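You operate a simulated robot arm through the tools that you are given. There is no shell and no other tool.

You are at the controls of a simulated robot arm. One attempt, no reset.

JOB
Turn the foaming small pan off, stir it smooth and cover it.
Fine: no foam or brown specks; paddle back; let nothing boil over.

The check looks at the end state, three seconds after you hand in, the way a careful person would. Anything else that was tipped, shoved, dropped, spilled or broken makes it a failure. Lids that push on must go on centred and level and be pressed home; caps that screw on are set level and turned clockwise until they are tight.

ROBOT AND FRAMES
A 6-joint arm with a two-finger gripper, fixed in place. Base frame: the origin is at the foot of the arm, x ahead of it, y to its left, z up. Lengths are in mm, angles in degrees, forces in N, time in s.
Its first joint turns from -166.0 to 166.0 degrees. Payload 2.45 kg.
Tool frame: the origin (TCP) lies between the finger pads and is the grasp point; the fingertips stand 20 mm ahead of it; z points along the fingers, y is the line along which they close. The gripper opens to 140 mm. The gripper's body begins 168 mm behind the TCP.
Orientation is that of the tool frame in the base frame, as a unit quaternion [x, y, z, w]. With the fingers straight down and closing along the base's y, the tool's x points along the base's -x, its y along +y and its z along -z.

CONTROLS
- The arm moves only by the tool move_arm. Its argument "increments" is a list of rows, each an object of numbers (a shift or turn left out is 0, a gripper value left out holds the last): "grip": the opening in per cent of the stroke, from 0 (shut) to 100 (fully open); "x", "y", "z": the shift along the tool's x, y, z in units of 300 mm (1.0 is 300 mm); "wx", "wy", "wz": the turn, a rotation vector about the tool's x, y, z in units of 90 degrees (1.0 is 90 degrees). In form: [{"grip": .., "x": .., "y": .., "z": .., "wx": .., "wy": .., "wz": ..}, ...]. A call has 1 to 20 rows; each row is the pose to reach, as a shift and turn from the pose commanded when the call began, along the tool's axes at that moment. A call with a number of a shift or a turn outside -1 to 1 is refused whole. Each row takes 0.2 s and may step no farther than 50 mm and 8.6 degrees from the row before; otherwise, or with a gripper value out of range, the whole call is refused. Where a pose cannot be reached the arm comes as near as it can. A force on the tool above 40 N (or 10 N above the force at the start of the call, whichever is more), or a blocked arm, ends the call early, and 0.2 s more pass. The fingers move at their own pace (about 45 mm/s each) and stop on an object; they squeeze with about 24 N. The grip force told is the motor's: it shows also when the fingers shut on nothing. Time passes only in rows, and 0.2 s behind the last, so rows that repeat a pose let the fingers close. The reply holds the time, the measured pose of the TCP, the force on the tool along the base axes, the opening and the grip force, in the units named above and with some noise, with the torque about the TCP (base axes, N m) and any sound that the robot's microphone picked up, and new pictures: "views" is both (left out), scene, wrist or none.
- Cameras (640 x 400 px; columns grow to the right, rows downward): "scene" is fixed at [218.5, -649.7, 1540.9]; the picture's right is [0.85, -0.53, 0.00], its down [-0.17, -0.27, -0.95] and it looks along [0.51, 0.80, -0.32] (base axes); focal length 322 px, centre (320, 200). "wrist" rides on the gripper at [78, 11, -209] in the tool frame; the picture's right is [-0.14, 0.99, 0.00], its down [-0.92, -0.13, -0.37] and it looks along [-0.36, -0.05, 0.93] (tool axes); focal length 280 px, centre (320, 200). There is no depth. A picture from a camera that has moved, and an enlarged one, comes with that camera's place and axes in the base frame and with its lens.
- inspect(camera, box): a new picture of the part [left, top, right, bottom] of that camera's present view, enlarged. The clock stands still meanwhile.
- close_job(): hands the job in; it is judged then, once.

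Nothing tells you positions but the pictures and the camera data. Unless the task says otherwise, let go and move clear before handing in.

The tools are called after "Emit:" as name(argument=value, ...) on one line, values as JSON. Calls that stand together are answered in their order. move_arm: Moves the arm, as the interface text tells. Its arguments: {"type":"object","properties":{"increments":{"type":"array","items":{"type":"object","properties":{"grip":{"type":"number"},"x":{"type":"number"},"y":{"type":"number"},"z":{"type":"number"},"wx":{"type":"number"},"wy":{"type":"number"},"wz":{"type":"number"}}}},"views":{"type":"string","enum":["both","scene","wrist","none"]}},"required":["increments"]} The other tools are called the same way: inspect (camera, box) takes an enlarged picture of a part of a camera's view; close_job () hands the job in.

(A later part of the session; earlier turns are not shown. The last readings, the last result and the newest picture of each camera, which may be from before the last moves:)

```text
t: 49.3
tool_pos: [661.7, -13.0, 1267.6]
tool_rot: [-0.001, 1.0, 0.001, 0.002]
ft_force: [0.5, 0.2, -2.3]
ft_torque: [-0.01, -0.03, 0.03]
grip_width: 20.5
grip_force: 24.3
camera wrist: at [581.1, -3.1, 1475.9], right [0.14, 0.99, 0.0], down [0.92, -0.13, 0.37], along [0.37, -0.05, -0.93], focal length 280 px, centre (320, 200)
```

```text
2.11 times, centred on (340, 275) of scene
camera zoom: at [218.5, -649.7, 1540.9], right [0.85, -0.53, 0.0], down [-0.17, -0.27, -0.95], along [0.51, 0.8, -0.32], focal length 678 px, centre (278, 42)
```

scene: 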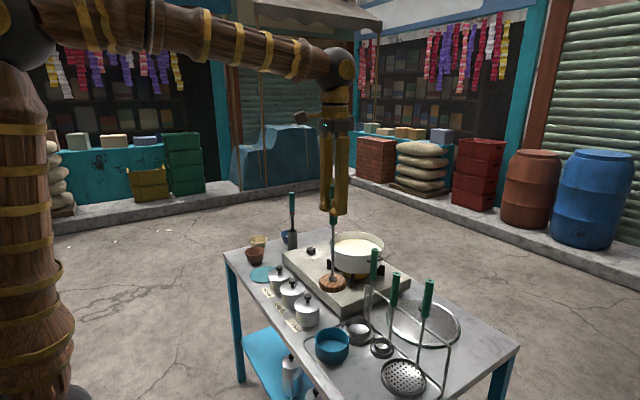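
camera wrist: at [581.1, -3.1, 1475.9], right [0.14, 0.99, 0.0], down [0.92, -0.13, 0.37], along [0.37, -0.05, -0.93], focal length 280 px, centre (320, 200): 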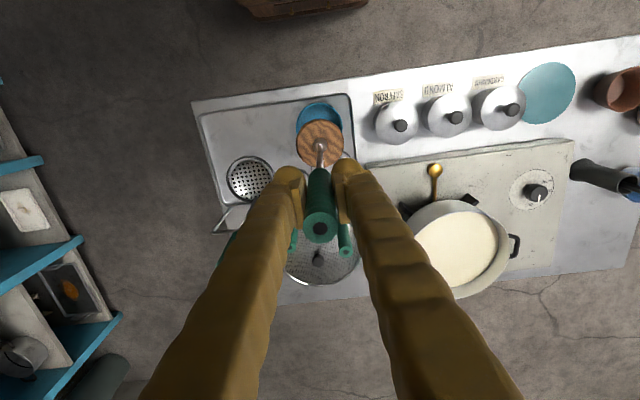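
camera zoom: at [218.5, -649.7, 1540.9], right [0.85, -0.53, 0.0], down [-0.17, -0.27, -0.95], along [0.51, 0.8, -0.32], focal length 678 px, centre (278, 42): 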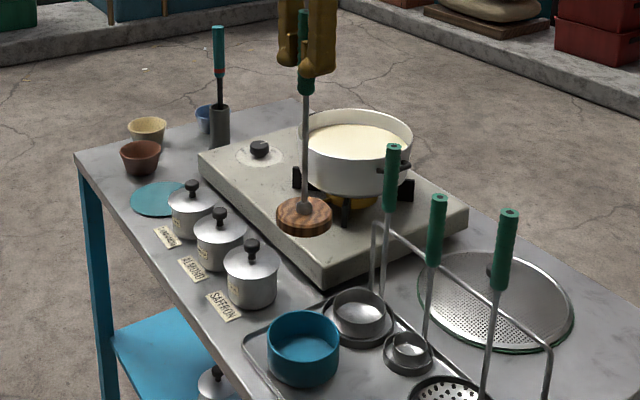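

Emit:
move_arm(increments=[{"y": -0.004, "z": 0.14}, {"y": -0.004, "z": 0.28}, {"y": -0.004, "z": 0.42}, {"y": -0.004, "z": 0.54}, {"y": -0.004, "z": 0.63}, {"y": -0.004, "z": 0.69}, {"y": -0.004, "z": 0.72}, {"y": -0.004, "z": 0.736}, {"y": -0.004, "z": 0.736}])

Emit:
inspect(camera="wrist", box=[220, 60, 420, 260])

```text
t: 51.3
tool_pos: [662.6, -15.9, 1045.2]
tool_rot: [0.0, 1.0, 0.0, 0.002]
ft_force: [0.2, -1.1, -2.3]
ft_torque: [0.0, 0.01, -0.03]
grip_width: 20.3
grip_force: 23.5
camera wrist: at [582.6, -4.6, 1255.5], right [0.14, 0.99, 0.0], down [0.92, -0.13, 0.37], along [0.37, -0.05, -0.93], focal length 280 px, centre (320, 200)
```

scene: 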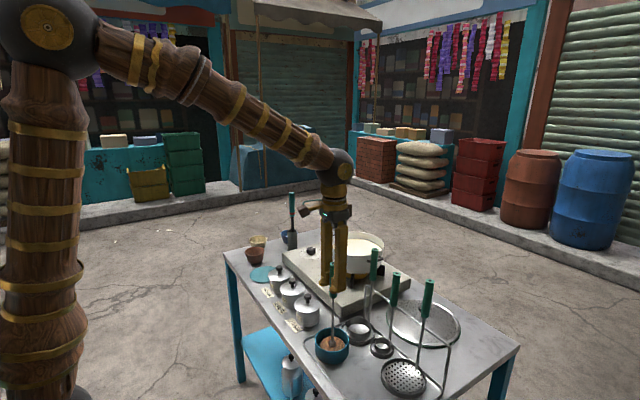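
wrist: 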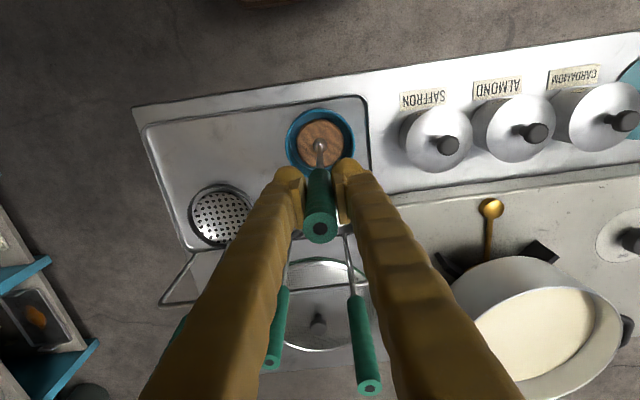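

```text
2.00 times, centred on (320, 160) of wrist
camera zoom: at [582.6, -4.6, 1255.5], right [0.14, 0.99, 0.0], down [0.92, -0.13, 0.37], along [0.37, -0.05, -0.93], focal length 561 px, centre (320, 280)
```

zoom: 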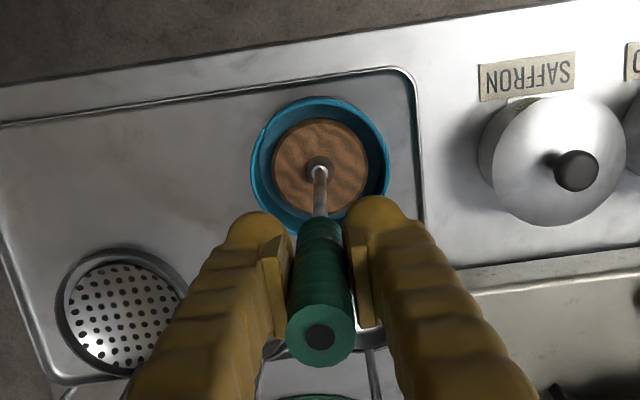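

Emit:
move_arm(increments=[{"z": 0.004}, {"z": 0.007}, {"z": 0.007}], views="none")

Emit:
move_arm(increments=[{"grip": 22}, {"grip": 35}, {"grip": 50}, {"grip": 50}])

Emit:
inspect(camera="wrist", box=[220, 60, 420, 260])

```text
t: 52.1
tool_pos: [662.8, -15.2, 1044.6]
tool_rot: [0.0, 1.0, 0.001, 0.002]
ft_force: [0.3, -0.2, -3.0]
ft_torque: [-0.02, -0.03, -0.01]
grip_width: 20.3
grip_force: 23.9
```

```text
t: 53.1
tool_pos: [662.0, -15.9, 1045.7]
tool_rot: [-0.001, 1.0, 0.0, 0.001]
ft_force: [-0.1, -0.5, 0.5]
ft_torque: [0.0, 0.01, 0.0]
grip_width: 70.0
grip_force: 0.1
camera wrist: at [582.7, -4.5, 1253.8], right [0.14, 0.99, 0.0], down [0.92, -0.13, 0.37], along [0.37, -0.05, -0.93], focal length 280 px, centre (320, 200)
```

scene: 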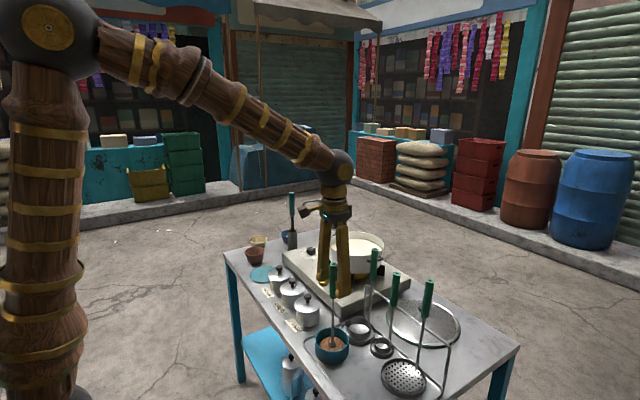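
wrist: 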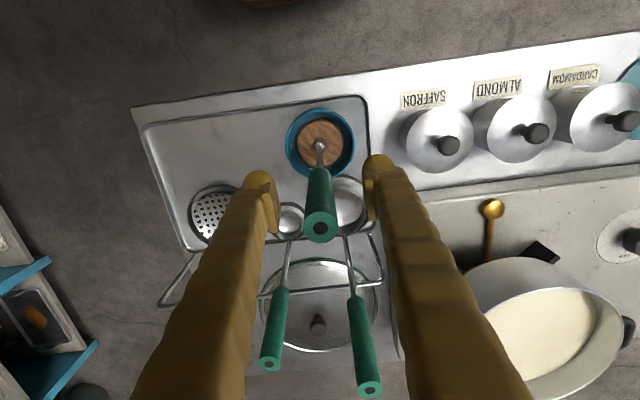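

```text
2.00 times, centred on (320, 160) of wrist
camera zoom: at [582.7, -4.5, 1253.8], right [0.14, 0.99, 0.0], down [0.92, -0.13, 0.37], along [0.37, -0.05, -0.93], focal length 561 px, centre (320, 280)
```

zoom: 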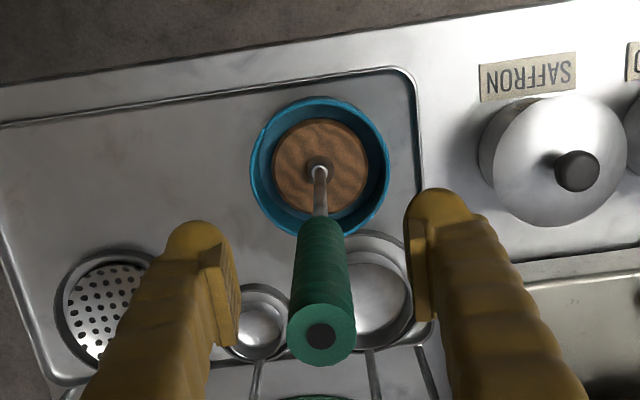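

The paddle is standing freely in its pot again. I'll rise and go above the perforated cover to see its knob, the ladle handles and the rack bar.

Emit:
move_arm(increments=[{"z": -0.1}, {"z": -0.25}, {"z": -0.4}, {"z": -0.55}, {"z": -0.683}, {"x": -0.15, "y": -0.025, "z": -0.683}, {"x": -0.3, "y": -0.05, "z": -0.683}, {"x": -0.45, "y": -0.075, "z": -0.683}, {"x": -0.6, "y": -0.1, "z": -0.683}, {"x": -0.75, "y": -0.125, "z": -0.683}, {"x": -0.893, "y": -0.147, "z": -0.683}])

Emit:
inspect(camera="wrist", box=[220, 20, 420, 220])

Emit:
inspect(camera="scene", box=[370, 270, 470, 350])

Emit:
inspect(camera="scene", box=[280, 180, 400, 370])

```text
t: 55.5
tool_pos: [930.0, -59.5, 1250.2]
tool_rot: [0.0, 1.0, 0.001, 0.003]
ft_force: [-0.4, -0.1, 0.4]
ft_torque: [0.01, -0.04, -0.01]
grip_width: 70.0
grip_force: 0.1
camera wrist: at [849.9, -49.6, 1459.4], right [0.14, 0.99, 0.0], down [0.92, -0.13, 0.37], along [0.37, -0.05, -0.93], focal length 280 px, centre (320, 200)
```

scene: 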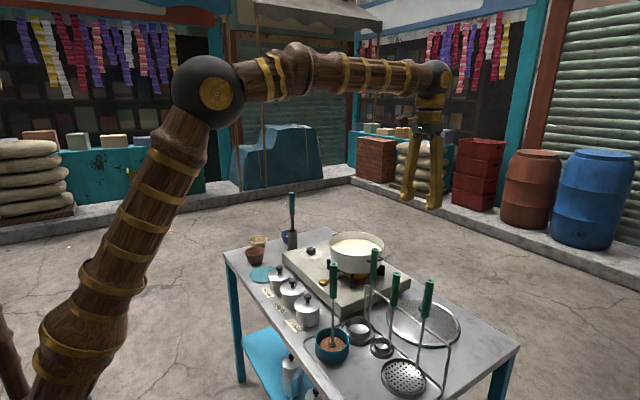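
wrist: 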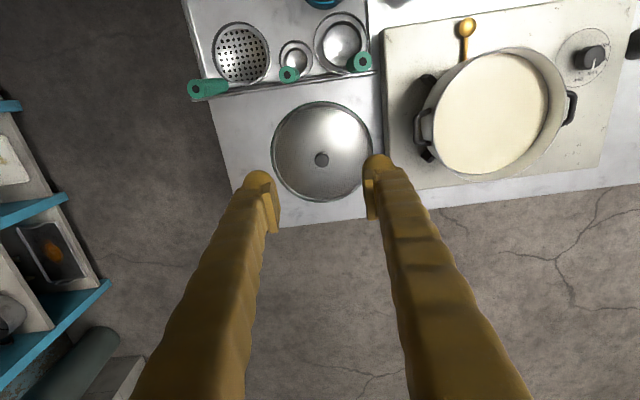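

```text
2.00 times, centred on (320, 120) of wrist
camera zoom: at [849.9, -49.6, 1459.4], right [0.14, 0.99, 0.0], down [0.92, -0.13, 0.37], along [0.37, -0.05, -0.93], focal length 561 px, centre (320, 360)
```

zoom: 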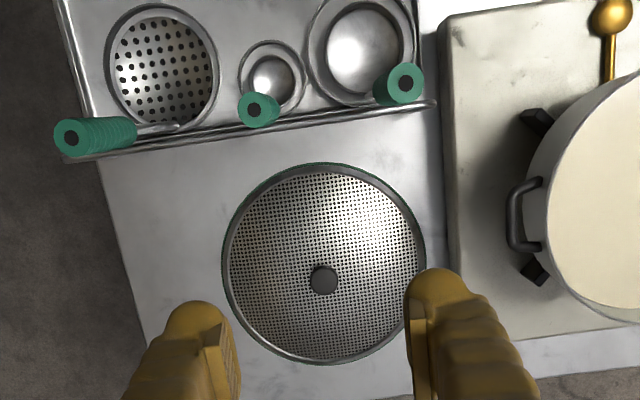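

```text
5.00 times, centred on (420, 310) of scene
camera zoom: at [218.5, -649.7, 1540.9], right [0.85, -0.53, 0.0], down [-0.17, -0.27, -0.95], along [0.51, 0.8, -0.32], focal length 1612 px, centre (-180, -350)
```

zoom: 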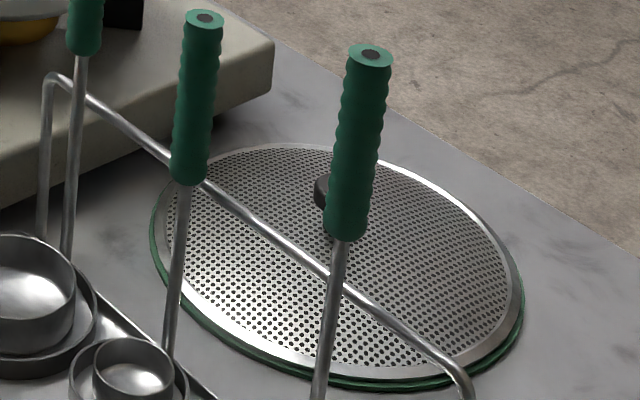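

```text
2.11 times, centred on (340, 275) of scene
camera zoom: at [218.5, -649.7, 1540.9], right [0.85, -0.53, 0.0], down [-0.17, -0.27, -0.95], along [0.51, 0.8, -0.32], focal length 678 px, centre (278, 42)
```

zoom: 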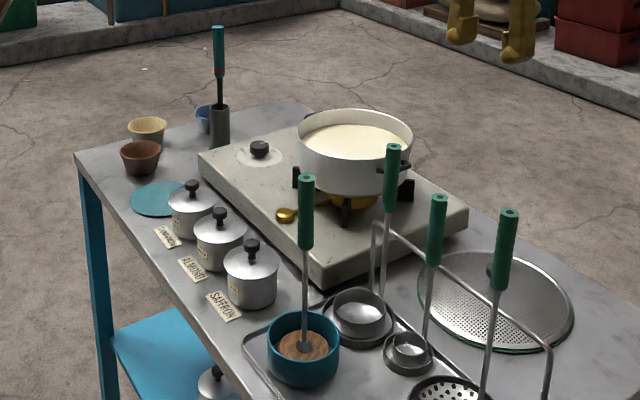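

The cover is a perforated lid of about 118 mm radius centred near (996, -64), with its knob top at z ≈ 864. The ladle handles top out near x ≈ 840. I'll come straight down over its knob in stages.

Emit:
move_arm(increments=[{"x": -0.11, "y": -0.008, "z": 0.05}, {"x": -0.22, "y": -0.017, "z": 0.15}, {"x": -0.22, "y": -0.017, "z": 0.3}, {"x": -0.22, "y": -0.017, "z": 0.45}, {"x": -0.22, "y": -0.017, "z": 0.6}, {"x": -0.22, "y": -0.017, "z": 0.75}, {"x": -0.22, "y": -0.017, "z": 0.9}, {"x": -0.22, "y": -0.017, "z": 0.98}])

Emit:
inspect(camera="wrist", box=[220, 60, 420, 260])

Emit:
inspect(camera="scene", box=[340, 180, 480, 350])

```text
t: 57.3
tool_pos: [999.2, -64.5, 957.6]
tool_rot: [-0.001, 1.0, 0.001, 0.003]
ft_force: [-0.3, 0.0, 0.1]
ft_torque: [0.0, -0.03, 0.01]
grip_width: 69.9
grip_force: 0.0
camera wrist: at [918.4, -53.7, 1165.9], right [0.14, 0.99, 0.0], down [0.92, -0.13, 0.37], along [0.37, -0.05, -0.93], focal length 280 px, centre (320, 200)
```

scene: 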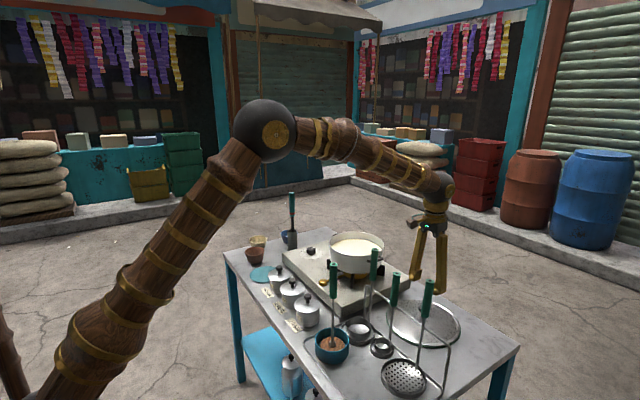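
wrist: 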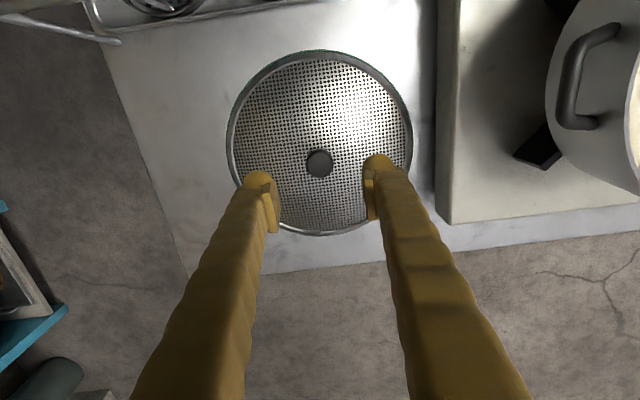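

```text
2.00 times, centred on (320, 160) of wrist
camera zoom: at [918.4, -53.7, 1165.9], right [0.14, 0.99, 0.0], down [0.92, -0.13, 0.37], along [0.37, -0.05, -0.93], focal length 561 px, centre (320, 280)
```

zoom: 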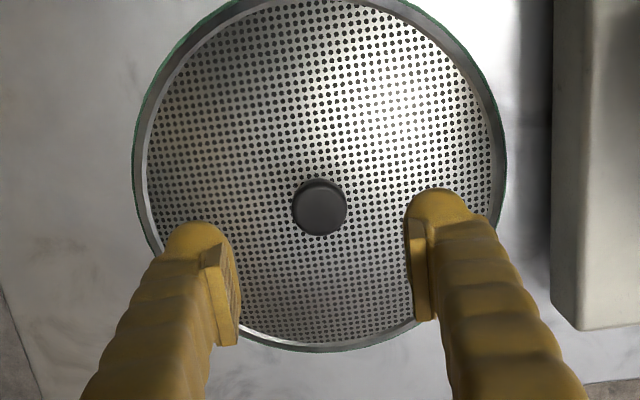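

```text
2.35 times, centred on (410, 265) of scene
camera zoom: at [218.5, -649.7, 1540.9], right [0.85, -0.53, 0.0], down [-0.17, -0.27, -0.95], along [0.51, 0.8, -0.32], focal length 758 px, centre (108, 47)
```

zoom: 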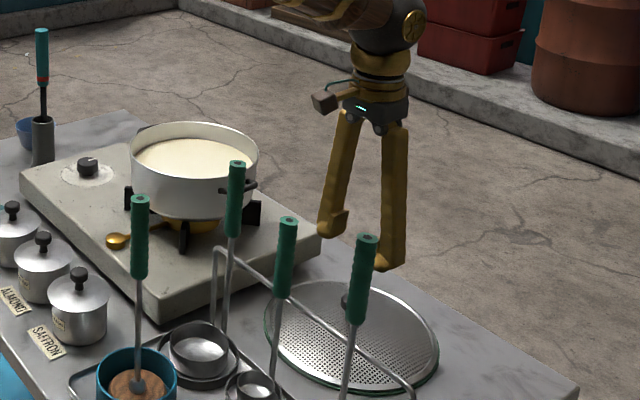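

Emit:
move_arm(increments=[{"z": 0.1}, {"z": 0.2}, {"z": 0.28}, {"z": 0.33}, {"z": 0.345}])

Emit:
inspect(camera="wrist", box=[220, 60, 420, 260])

Emit:
inspect(camera="scene", box=[380, 250, 470, 350])

```text
t: 58.5
tool_pos: [998.0, -63.7, 854.0]
tool_rot: [-0.001, 1.0, 0.001, 0.002]
ft_force: [0.2, 0.1, -0.4]
ft_torque: [-0.01, 0.0, 0.02]
grip_width: 69.9
grip_force: 0.1
camera wrist: at [918.2, -53.4, 1062.6], right [0.14, 0.99, 0.0], down [0.92, -0.13, 0.37], along [0.37, -0.05, -0.93], focal length 280 px, centre (320, 200)
```

scene: 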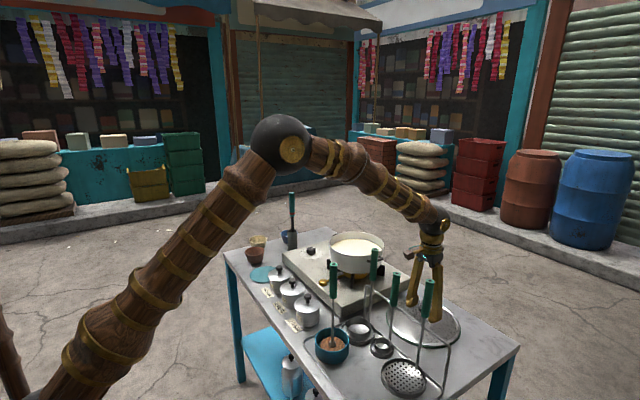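
wrist: 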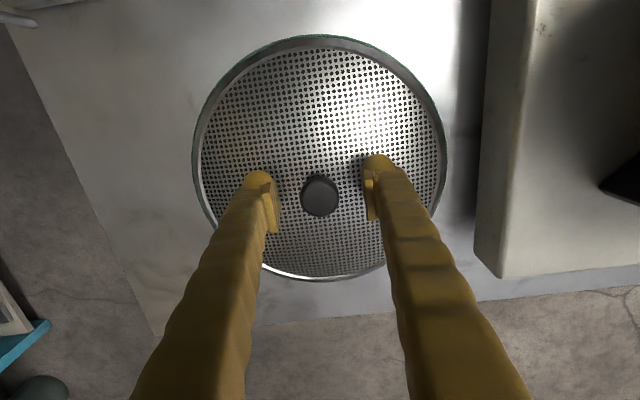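

```text
2.00 times, centred on (320, 160) of wrist
camera zoom: at [918.2, -53.4, 1062.6], right [0.14, 0.99, 0.0], down [0.92, -0.13, 0.37], along [0.37, -0.05, -0.93], focal length 561 px, centre (320, 280)
```

zoom: 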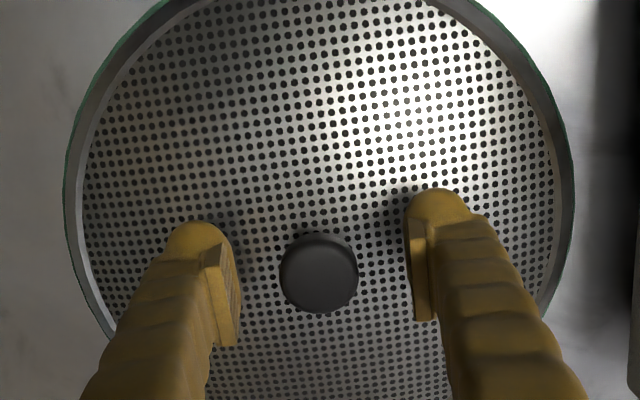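

```text
4.00 times, centred on (425, 300) of scene
camera zoom: at [218.5, -649.7, 1540.9], right [0.85, -0.53, 0.0], down [-0.17, -0.27, -0.95], along [0.51, 0.8, -0.32], focal length 1289 px, centre (-100, -200)
```

zoom: 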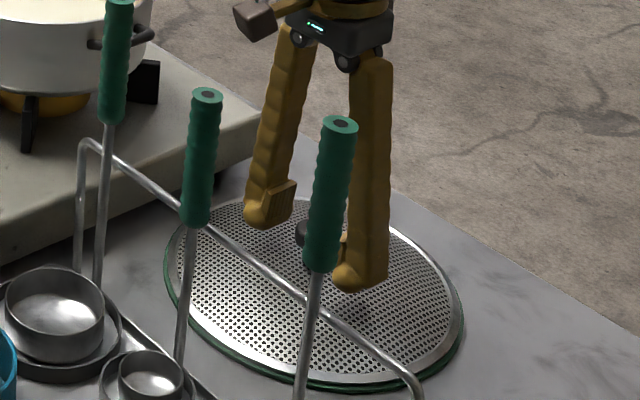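

The arm reaches it vertically and the knob is centred between the fingers. I'll close on it.

Emit:
move_arm(increments=[{"x": 0.006, "grip": 25}, {"x": 0.006, "grip": 0}, {"x": 0.006, "grip": 0}, {"x": 0.006, "grip": 0}, {"x": 0.006, "grip": 0}], views="none")

Emit:
move_arm(increments=[{"z": -0.02}, {"z": -0.06}, {"z": -0.12}, {"z": -0.18}, {"z": -0.18}])

Emit:
inspect(camera="scene", box=[370, 230, 480, 350])

Emit:
inspect(camera="wrist", box=[180, 20, 460, 300])

```text
t: 59.7
tool_pos: [995.5, -64.1, 854.4]
tool_rot: [0.0, 1.0, 0.001, 0.002]
ft_force: [0.3, 0.8, 1.0]
ft_torque: [0.02, -0.08, 0.01]
grip_width: 29.1
grip_force: 24.1
```

```text
t: 60.9
tool_pos: [995.6, -63.8, 907.9]
tool_rot: [0.0, 1.0, 0.002, 0.002]
ft_force: [-0.4, -0.4, -1.6]
ft_torque: [0.0, -0.01, -0.02]
grip_width: 28.9
grip_force: 23.8
camera wrist: at [916.0, -53.2, 1116.5], right [0.14, 0.99, 0.0], down [0.92, -0.13, 0.37], along [0.37, -0.05, -0.93], focal length 280 px, centre (320, 200)
```

scene: 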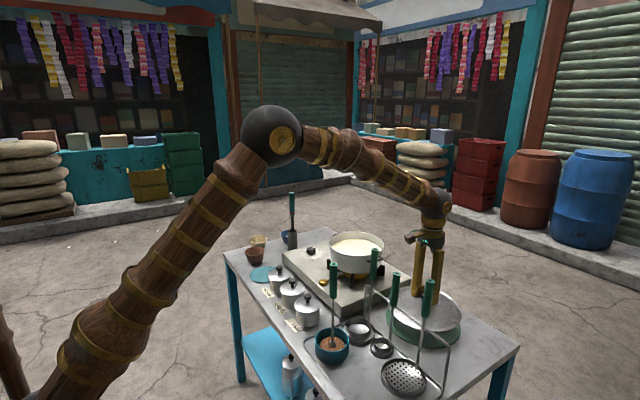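
wrist: 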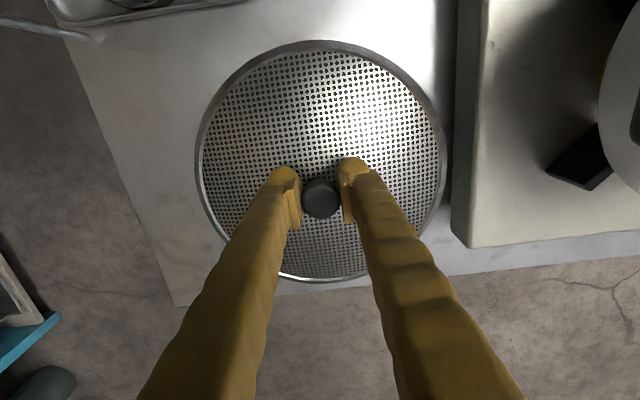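

```text
3.33 times, centred on (425, 290) of scene
camera zoom: at [218.5, -649.7, 1540.9], right [0.85, -0.53, 0.0], down [-0.17, -0.27, -0.95], along [0.51, 0.8, -0.32], focal length 1074 px, centre (-30, -100)
```

zoom: 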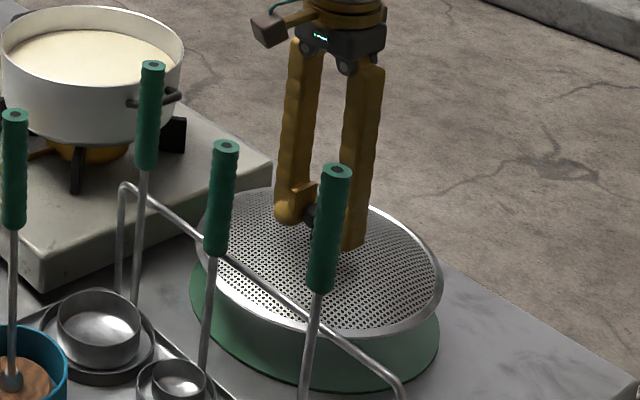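

```text
1.43 times, centred on (320, 160) of wrist
camera zoom: at [916.0, -53.2, 1116.5], right [0.14, 0.99, 0.0], down [0.92, -0.13, 0.37], along [0.37, -0.05, -0.93], focal length 401 px, centre (320, 257)
```

zoom: 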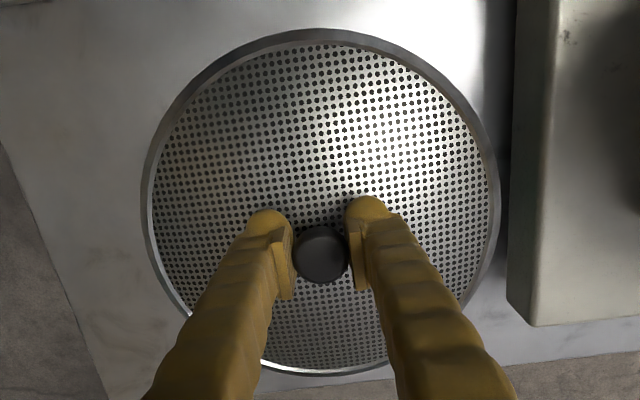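

The lid is lifted and level, with the green mat staying on the table. I'll raise it above the ladle handles and carry it over the pan.

Emit:
move_arm(increments=[{"z": -0.13}, {"z": -0.27}, {"z": -0.41}, {"z": -0.55}, {"z": -0.69}, {"z": -0.807}, {"x": 0.02, "y": 0.12, "z": -0.807}, {"x": 0.05, "y": 0.26, "z": -0.807}, {"x": 0.08, "y": 0.4, "z": -0.807}, {"x": 0.11, "y": 0.54, "z": -0.807}, {"x": 0.13, "y": 0.68, "z": -0.807}, {"x": 0.16, "y": 0.82, "z": -0.807}, {"x": 0.175, "y": 0.92, "z": -0.807}, {"x": 0.182, "y": 0.979, "z": -0.807}, {"x": 0.182, "y": 0.979, "z": -0.807}])

Emit:
inspect(camera="scene", box=[300, 190, 420, 300])

Emit:
inspect(camera="wrist", box=[180, 20, 460, 300])

```text
t: 64.1
tool_pos: [939.8, 230.4, 1150.2]
tool_rot: [0.0, 1.0, 0.001, 0.002]
ft_force: [0.2, 0.5, -1.7]
ft_torque: [-0.02, 0.03, 0.03]
grip_width: 28.5
grip_force: 24.5
camera wrist: at [860.1, 240.7, 1358.5], right [0.14, 0.99, 0.0], down [0.92, -0.13, 0.37], along [0.37, -0.05, -0.93], focal length 280 px, centre (320, 200)
```

scene: 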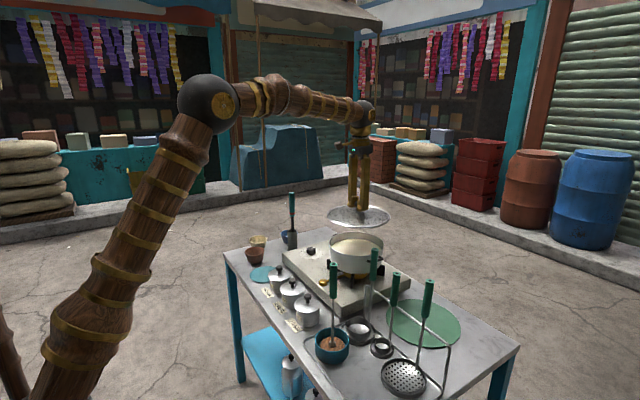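
wrist: 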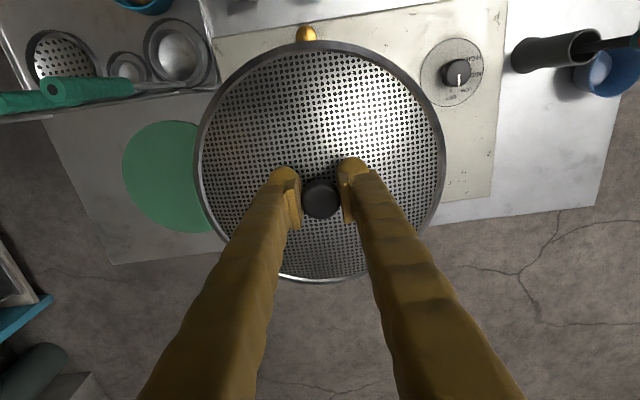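

```text
3.64 times, centred on (360, 245) of scene
camera zoom: at [218.5, -649.7, 1540.9], right [0.85, -0.53, 0.0], down [-0.17, -0.27, -0.95], along [0.51, 0.8, -0.32], focal length 1172 px, centre (174, 36)
```

zoom: 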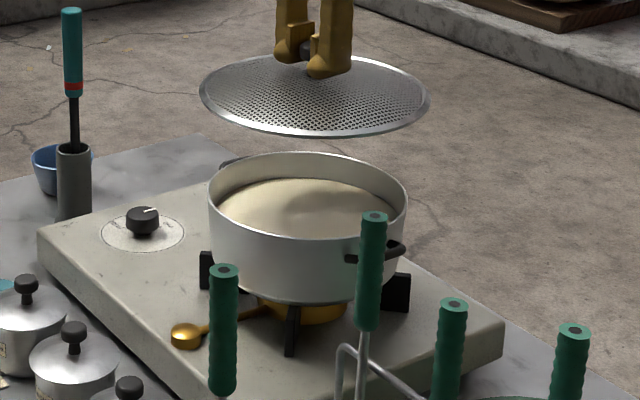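

```text
1.43 times, centred on (320, 160) of wrist
camera zoom: at [860.1, 240.7, 1358.5], right [0.14, 0.99, 0.0], down [0.92, -0.13, 0.37], along [0.37, -0.05, -0.93], focal length 401 px, centre (320, 257)
```

zoom: 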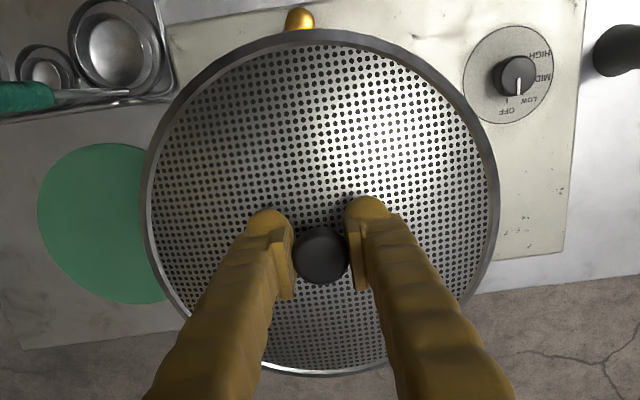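

Emit:
move_arm(increments=[{"z": 0.12}, {"z": 0.24}, {"z": 0.32}, {"z": 0.38}, {"z": 0.38}])

Emit:
inspect(camera="scene", box=[310, 210, 410, 280])

Emit:
inspect(camera="wrist", box=[180, 20, 460, 300])

```text
t: 65.3
tool_pos: [941.3, 230.1, 1036.8]
tool_rot: [0.0, 1.0, 0.001, 0.003]
ft_force: [3.1, 0.2, 21.3]
ft_torque: [-0.01, -0.17, 0.01]
grip_width: 27.8
grip_force: 24.4
camera wrist: at [860.4, 240.6, 1245.5], right [0.14, 0.99, 0.0], down [0.92, -0.13, 0.37], along [0.37, -0.05, -0.93], focal length 280 px, centre (320, 200)
```

scene: 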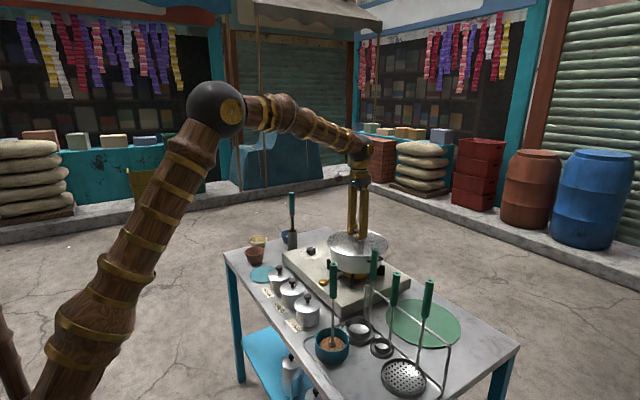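
wrist: 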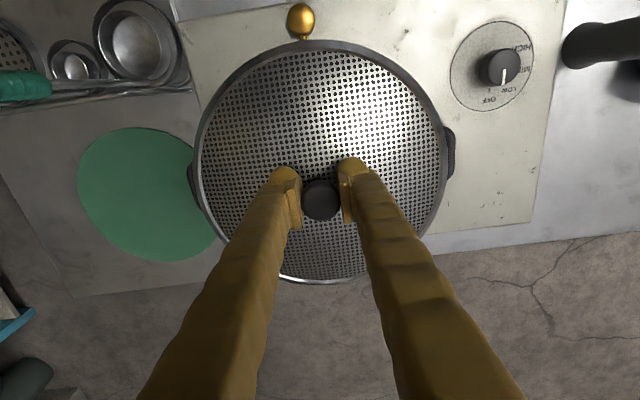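

```text
5.71 times, centred on (360, 245) of scene
camera zoom: at [218.5, -649.7, 1540.9], right [0.85, -0.53, 0.0], down [-0.17, -0.27, -0.95], along [0.51, 0.8, -0.32], focal length 1842 px, centre (91, -57)
```

zoom: 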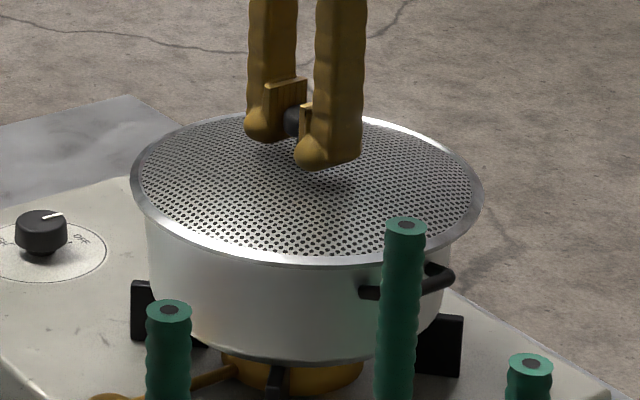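

```text
1.43 times, centred on (320, 160) of wrist
camera zoom: at [860.4, 240.6, 1245.5], right [0.14, 0.99, 0.0], down [0.92, -0.13, 0.37], along [0.37, -0.05, -0.93], focal length 401 px, centre (320, 257)
```

zoom: 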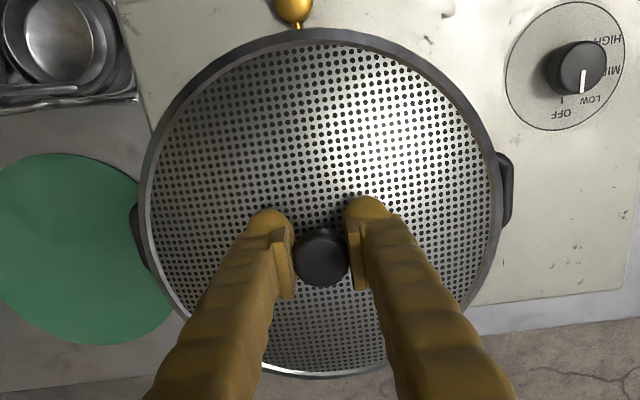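

There is contact: 21 N upward with the lid on the rim. I'll check the seating closely before releasing.

Emit:
inspect(camera="scene", box=[325, 235, 375, 265])

Emit:
inspect(camera="scene", box=[360, 235, 410, 265])

Emit:
inspect(camera="wrist", box=[180, 120, 260, 220])

Emit:
inspect(camera="wrist", box=[390, 80, 470, 180])

```text
12.80 times, centred on (350, 250) of scene
camera zoom: at [218.5, -649.7, 1540.9], right [0.85, -0.53, 0.0], down [-0.17, -0.27, -0.95], along [0.51, 0.8, -0.32], focal length 4126 px, centre (-64, -440)
```

zoom: 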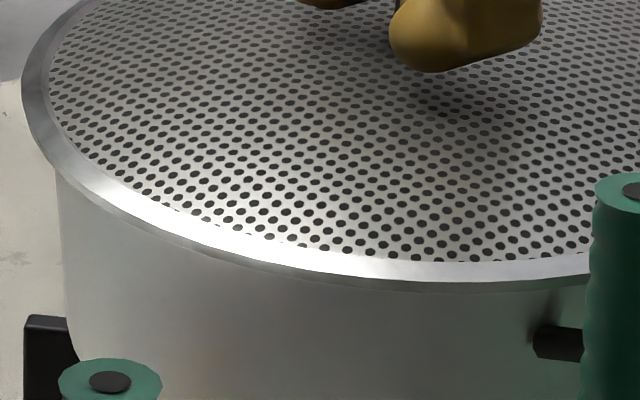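

```text
12.80 times, centred on (385, 250) of scene
camera zoom: at [218.5, -649.7, 1540.9], right [0.85, -0.53, 0.0], down [-0.17, -0.27, -0.95], along [0.51, 0.8, -0.32], focal length 4126 px, centre (-512, -440)
```

zoom: 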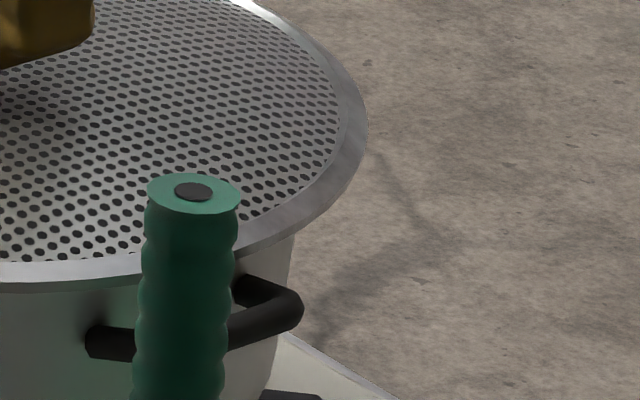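

```text
4.00 times, centred on (220, 170) of wrist
camera zoom: at [860.4, 240.6, 1245.5], right [0.14, 0.99, 0.0], down [0.92, -0.13, 0.37], along [0.37, -0.05, -0.93], focal length 1122 px, centre (720, 320)
```

zoom: 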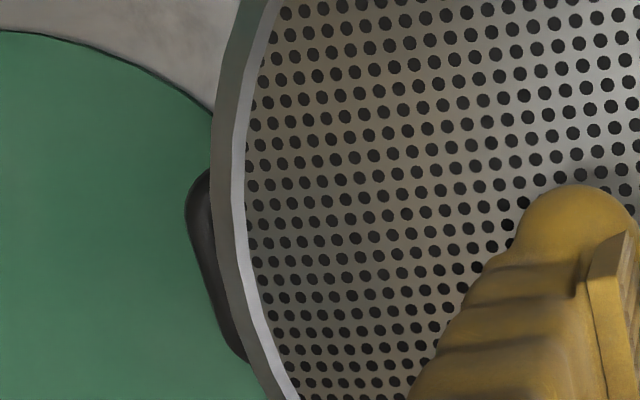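

```text
4.00 times, centred on (430, 130) of wrist
camera zoom: at [860.4, 240.6, 1245.5], right [0.14, 0.99, 0.0], down [0.92, -0.13, 0.37], along [0.37, -0.05, -0.93], focal length 1122 px, centre (-120, 480)
```

zoom: 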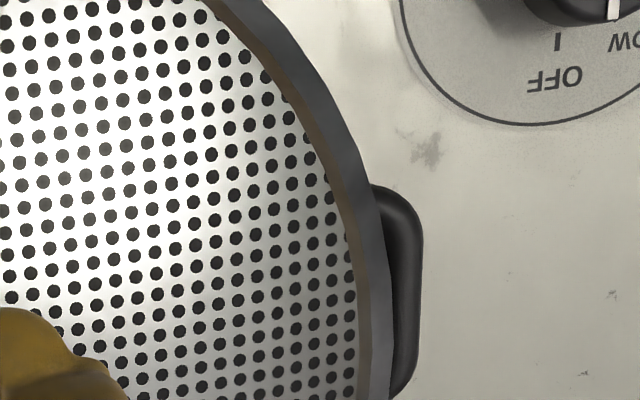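

The lid appears to rest about 4 mm off toward scene-right. I'll lift a few mm, nudge it to centre and set it down again.

Emit:
move_arm(increments=[{"z": -0.012}, {"z": -0.022}, {"x": 0.0095, "y": 0.0045, "z": -0.022}, {"x": 0.0095, "y": 0.0045, "z": -0.022}, {"x": 0.0095, "y": 0.0045, "z": -0.012}, {"x": 0.0095, "y": 0.0045, "z": -0.006}, {"x": 0.0095, "y": 0.0045, "z": -0.002}])

Emit:
inspect(camera="scene", box=[310, 210, 410, 280])

Emit:
inspect(camera="wrist", box=[180, 20, 460, 300])

```text
t: 66.9
tool_pos: [937.4, 231.5, 1036.8]
tool_rot: [0.0, 1.0, 0.0, 0.001]
ft_force: [-0.2, -0.3, 3.5]
ft_torque: [0.0, 0.33, -0.05]
grip_width: 27.5
grip_force: 23.7
camera wrist: at [857.8, 241.3, 1245.6], right [0.14, 0.99, 0.0], down [0.92, -0.13, 0.37], along [0.37, -0.05, -0.93], focal length 280 px, centre (320, 200)
```

scene: 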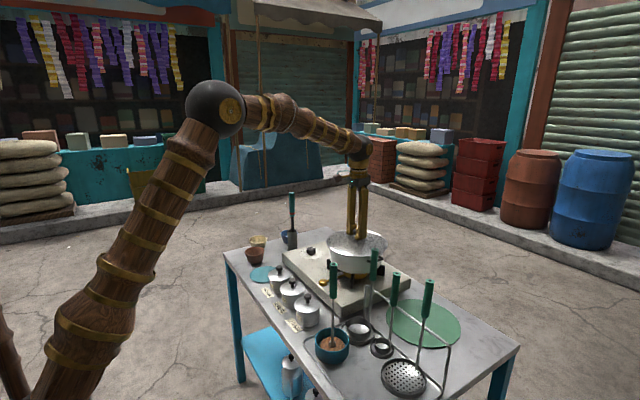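
wrist: 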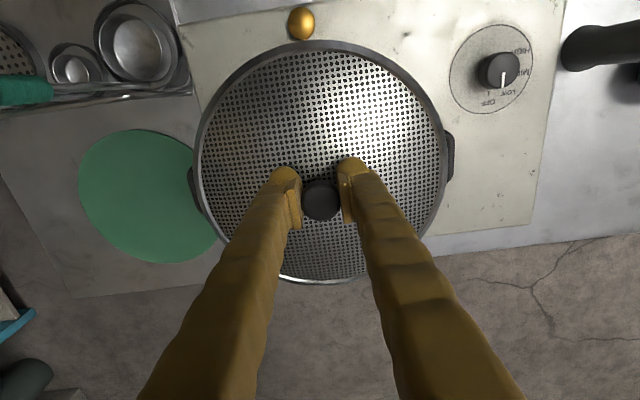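

```text
5.71 times, centred on (360, 245) of scene
camera zoom: at [218.5, -649.7, 1540.9], right [0.85, -0.53, 0.0], down [-0.17, -0.27, -0.95], along [0.51, 0.8, -0.32], focal length 1842 px, centre (91, -57)
```

zoom: 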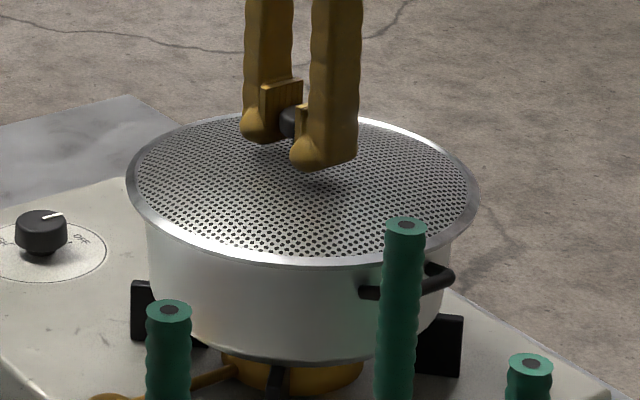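

```text
1.43 times, centred on (320, 160) of wrist
camera zoom: at [857.8, 241.3, 1245.6], right [0.14, 0.99, 0.0], down [0.92, -0.13, 0.37], along [0.37, -0.05, -0.93], focal length 401 px, centre (320, 257)
```

zoom: 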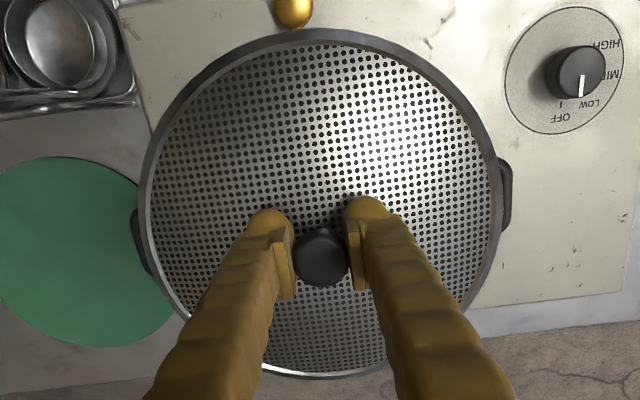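

The lid is now centred to within about 1.5 mm. I'll press lightly, relax and release.

Emit:
move_arm(increments=[{"z": 0.004}, {"z": 0.007}, {"z": 0.007}, {"z": 0.002}, {"z": 0.0}], views="none")

Emit:
move_arm(increments=[{"grip": 25}, {"grip": 40}, {"grip": 50}, {"grip": 50}, {"grip": 50}])

Emit:
inspect(camera="scene", box=[310, 210, 410, 280])

```text
t: 68.1
tool_pos: [937.3, 230.6, 1035.8]
tool_rot: [0.0, 1.0, 0.001, 0.001]
ft_force: [1.3, 0.8, 4.2]
ft_torque: [0.03, -0.21, 0.04]
grip_width: 27.8
grip_force: 23.9
```

```text
t: 69.3
tool_pos: [937.8, 229.7, 1036.7]
tool_rot: [0.0, 1.0, 0.0, 0.002]
ft_force: [0.5, 0.0, 0.0]
ft_torque: [-0.01, -0.01, 0.03]
grip_width: 70.0
grip_force: 0.0
camera wrist: at [857.9, 241.1, 1245.0], right [0.14, 0.99, 0.0], down [0.92, -0.13, 0.37], along [0.37, -0.05, -0.93], focal length 280 px, centre (320, 200)
```

scene: 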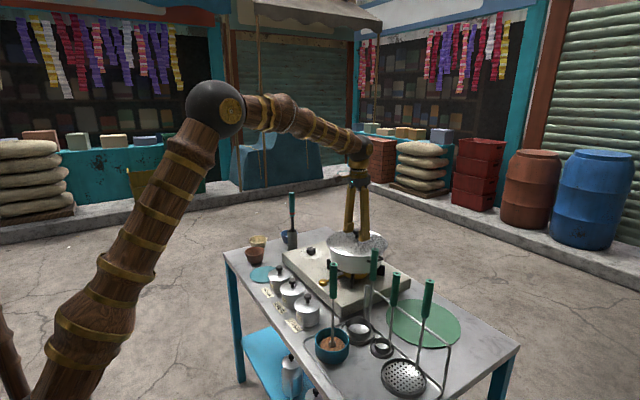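
wrist: 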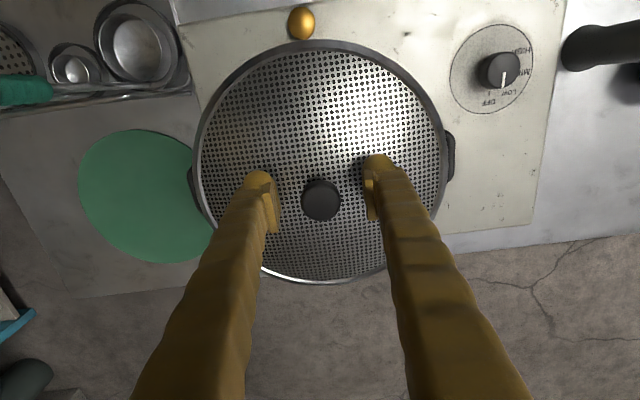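

```text
5.71 times, centred on (360, 245) of scene
camera zoom: at [218.5, -649.7, 1540.9], right [0.85, -0.53, 0.0], down [-0.17, -0.27, -0.95], along [0.51, 0.8, -0.32], focal length 1842 px, centre (91, -57)
```

zoom: 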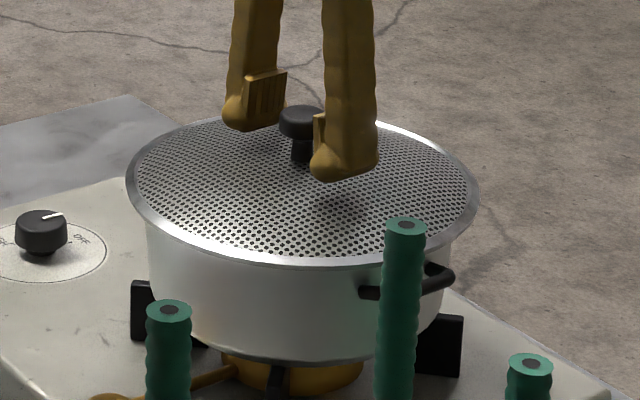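

Released cleanly, and the lid is level and seated. I'll retreat straight up, move back clear of everything, and check the whole scene.

Emit:
move_arm(increments=[{"z": -0.08}, {"z": -0.22}, {"z": -0.38}, {"z": -0.54}, {"z": -0.7}, {"x": 0.14, "z": -0.76}, {"x": 0.29, "z": -0.8}, {"x": 0.45, "z": -0.85}, {"x": 0.6, "z": -0.9}, {"x": 0.75, "z": -0.92}, {"x": 0.9, "z": -0.94}])

Emit:
inspect(camera="scene", box=[310, 210, 410, 290])

Emit:
inspect(camera="scene", box=[220, 180, 480, 400])

Emit:
inspect(camera="wrist", box=[240, 100, 460, 300])

Emit:
inspect(camera="scene", box=[290, 236, 340, 267])

```text
refused: row 8 steps farther than a row can; nothing moved
```

```text
5.00 times, centred on (360, 250) of scene
camera zoom: at [218.5, -649.7, 1540.9], right [0.85, -0.53, 0.0], down [-0.17, -0.27, -0.95], along [0.51, 0.8, -0.32], focal length 1612 px, centre (120, -50)
```

zoom: 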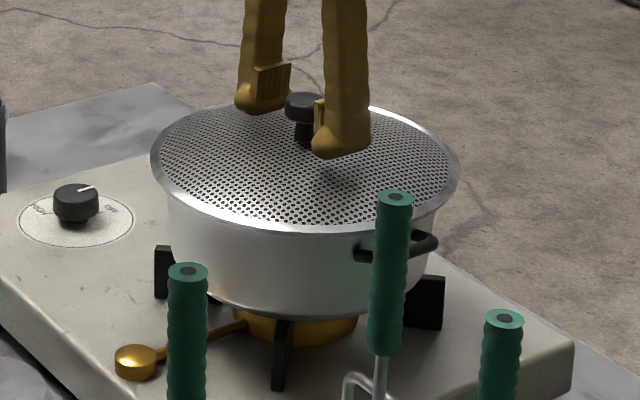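

```text
1.82 times, centred on (350, 290) of scene
camera zoom: at [218.5, -649.7, 1540.9], right [0.85, -0.53, 0.0], down [-0.17, -0.27, -0.95], along [0.51, 0.8, -0.32], focal length 586 px, centre (266, 36)
```

zoom: 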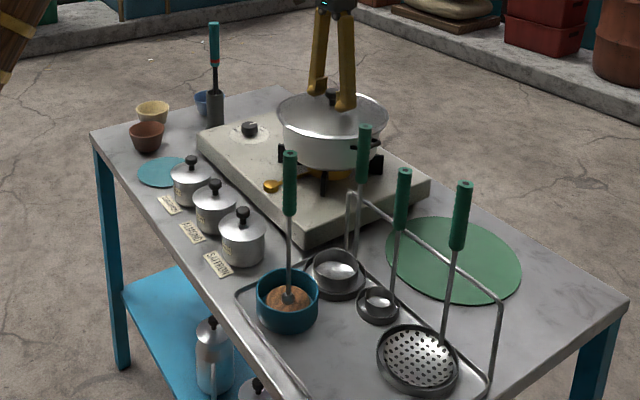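

```text
2.00 times, centred on (350, 200) of wrist
camera zoom: at [857.9, 241.1, 1245.0], right [0.14, 0.99, 0.0], down [0.92, -0.13, 0.37], along [0.37, -0.05, -0.93], focal length 561 px, centre (260, 200)
```

zoom: 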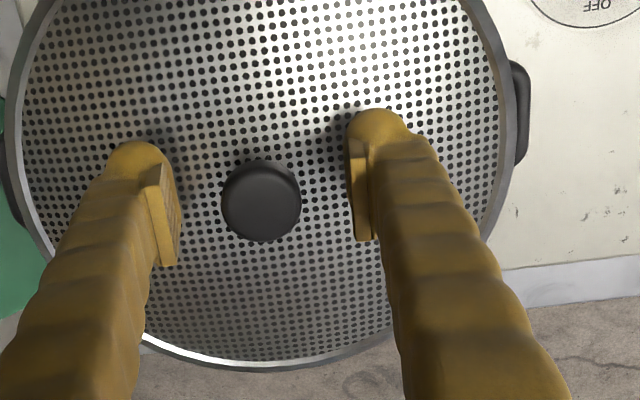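

```text
12.80 times, centred on (315, 252) of scene
camera zoom: at [218.5, -649.7, 1540.9], right [0.85, -0.53, 0.0], down [-0.17, -0.27, -0.95], along [0.51, 0.8, -0.32], focal length 4126 px, centre (384, -459)
```

zoom: 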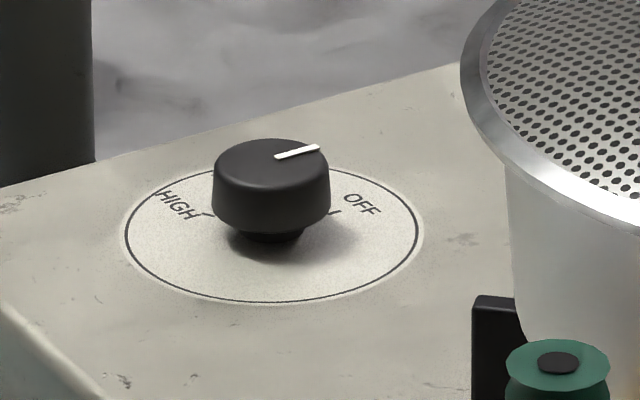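

One row of the retreat was too long, so nothing moved. I'll redo it with smaller steps.

Emit:
move_arm(increments=[{"z": -0.08}, {"z": -0.22}, {"z": -0.37}, {"z": -0.52}, {"z": -0.67}, {"x": 0.12, "z": -0.73}, {"x": 0.26, "z": -0.76}, {"x": 0.4, "z": -0.79}, {"x": 0.54, "z": -0.82}, {"x": 0.68, "z": -0.85}, {"x": 0.82, "z": -0.88}])

Emit:
inspect(camera="scene", box=[310, 210, 410, 290])

Emit:
inspect(camera="wrist", box=[240, 100, 460, 300])

Emit:
inspect(camera="scene", box=[220, 180, 480, 400])

```text
t: 71.7
tool_pos: [690.2, 230.9, 1297.7]
tool_rot: [0.0, 1.0, 0.001, 0.001]
ft_force: [0.3, 0.4, -0.1]
ft_torque: [-0.02, 0.07, 0.02]
grip_width: 70.0
grip_force: 0.0
camera wrist: at [610.9, 241.8, 1507.3], right [0.14, 0.99, 0.0], down [0.92, -0.13, 0.37], along [0.37, -0.05, -0.93], focal length 280 px, centre (320, 200)
```

scene: 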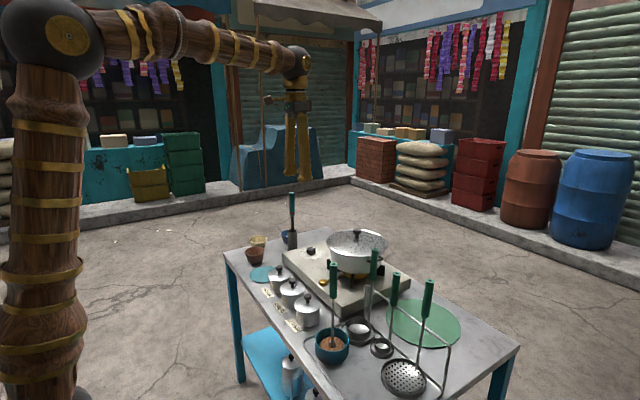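
wrist: 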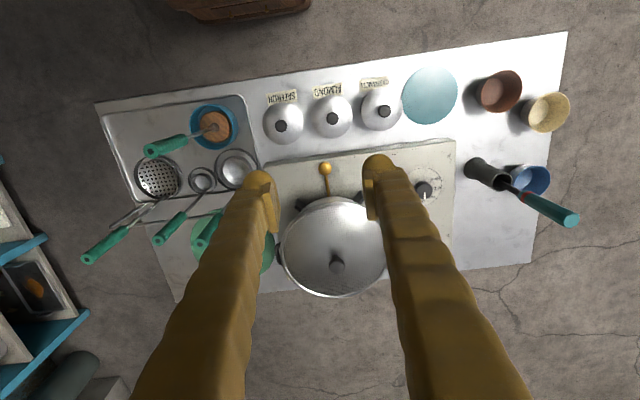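

```text
5.00 times, centred on (360, 250) of scene
camera zoom: at [218.5, -649.7, 1540.9], right [0.85, -0.53, 0.0], down [-0.17, -0.27, -0.95], along [0.51, 0.8, -0.32], focal length 1612 px, centre (120, -50)
```

zoom: 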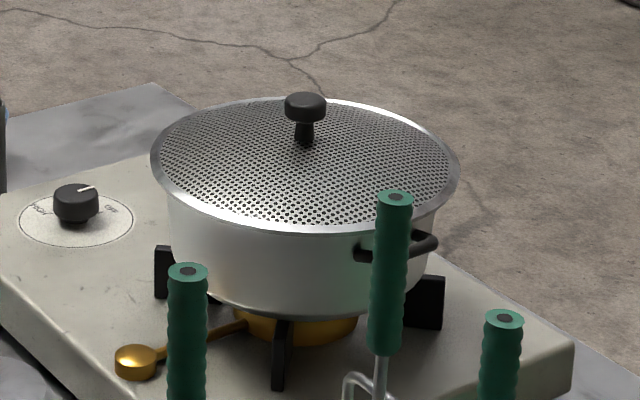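

```text
2.00 times, centred on (350, 200) of wrist
camera zoom: at [610.9, 241.8, 1507.3], right [0.14, 0.99, 0.0], down [0.92, -0.13, 0.37], along [0.37, -0.05, -0.93], focal length 561 px, centre (260, 200)
```

zoom: 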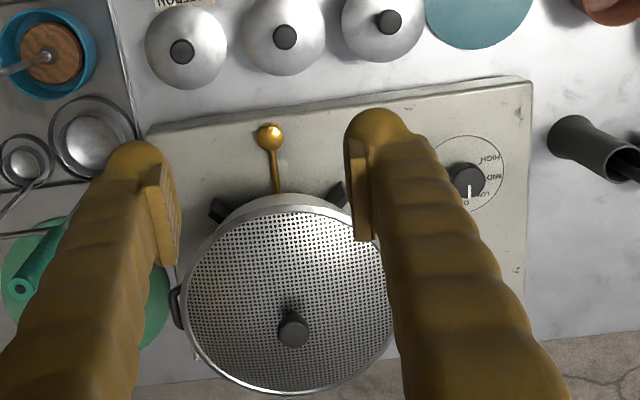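

```text
1.82 times, centred on (350, 290) of scene
camera zoom: at [218.5, -649.7, 1540.9], right [0.85, -0.53, 0.0], down [-0.17, -0.27, -0.95], along [0.51, 0.8, -0.32], focal length 586 px, centre (266, 36)
```

zoom: 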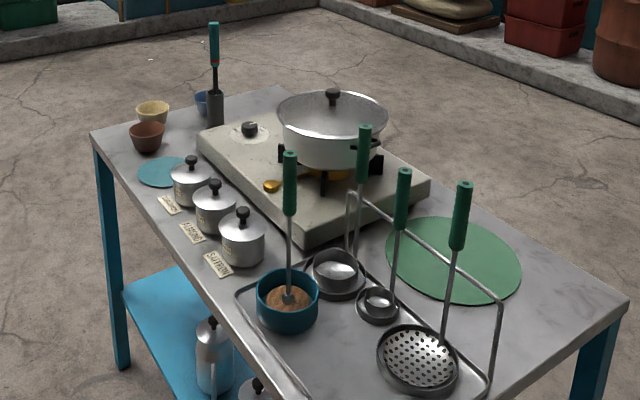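

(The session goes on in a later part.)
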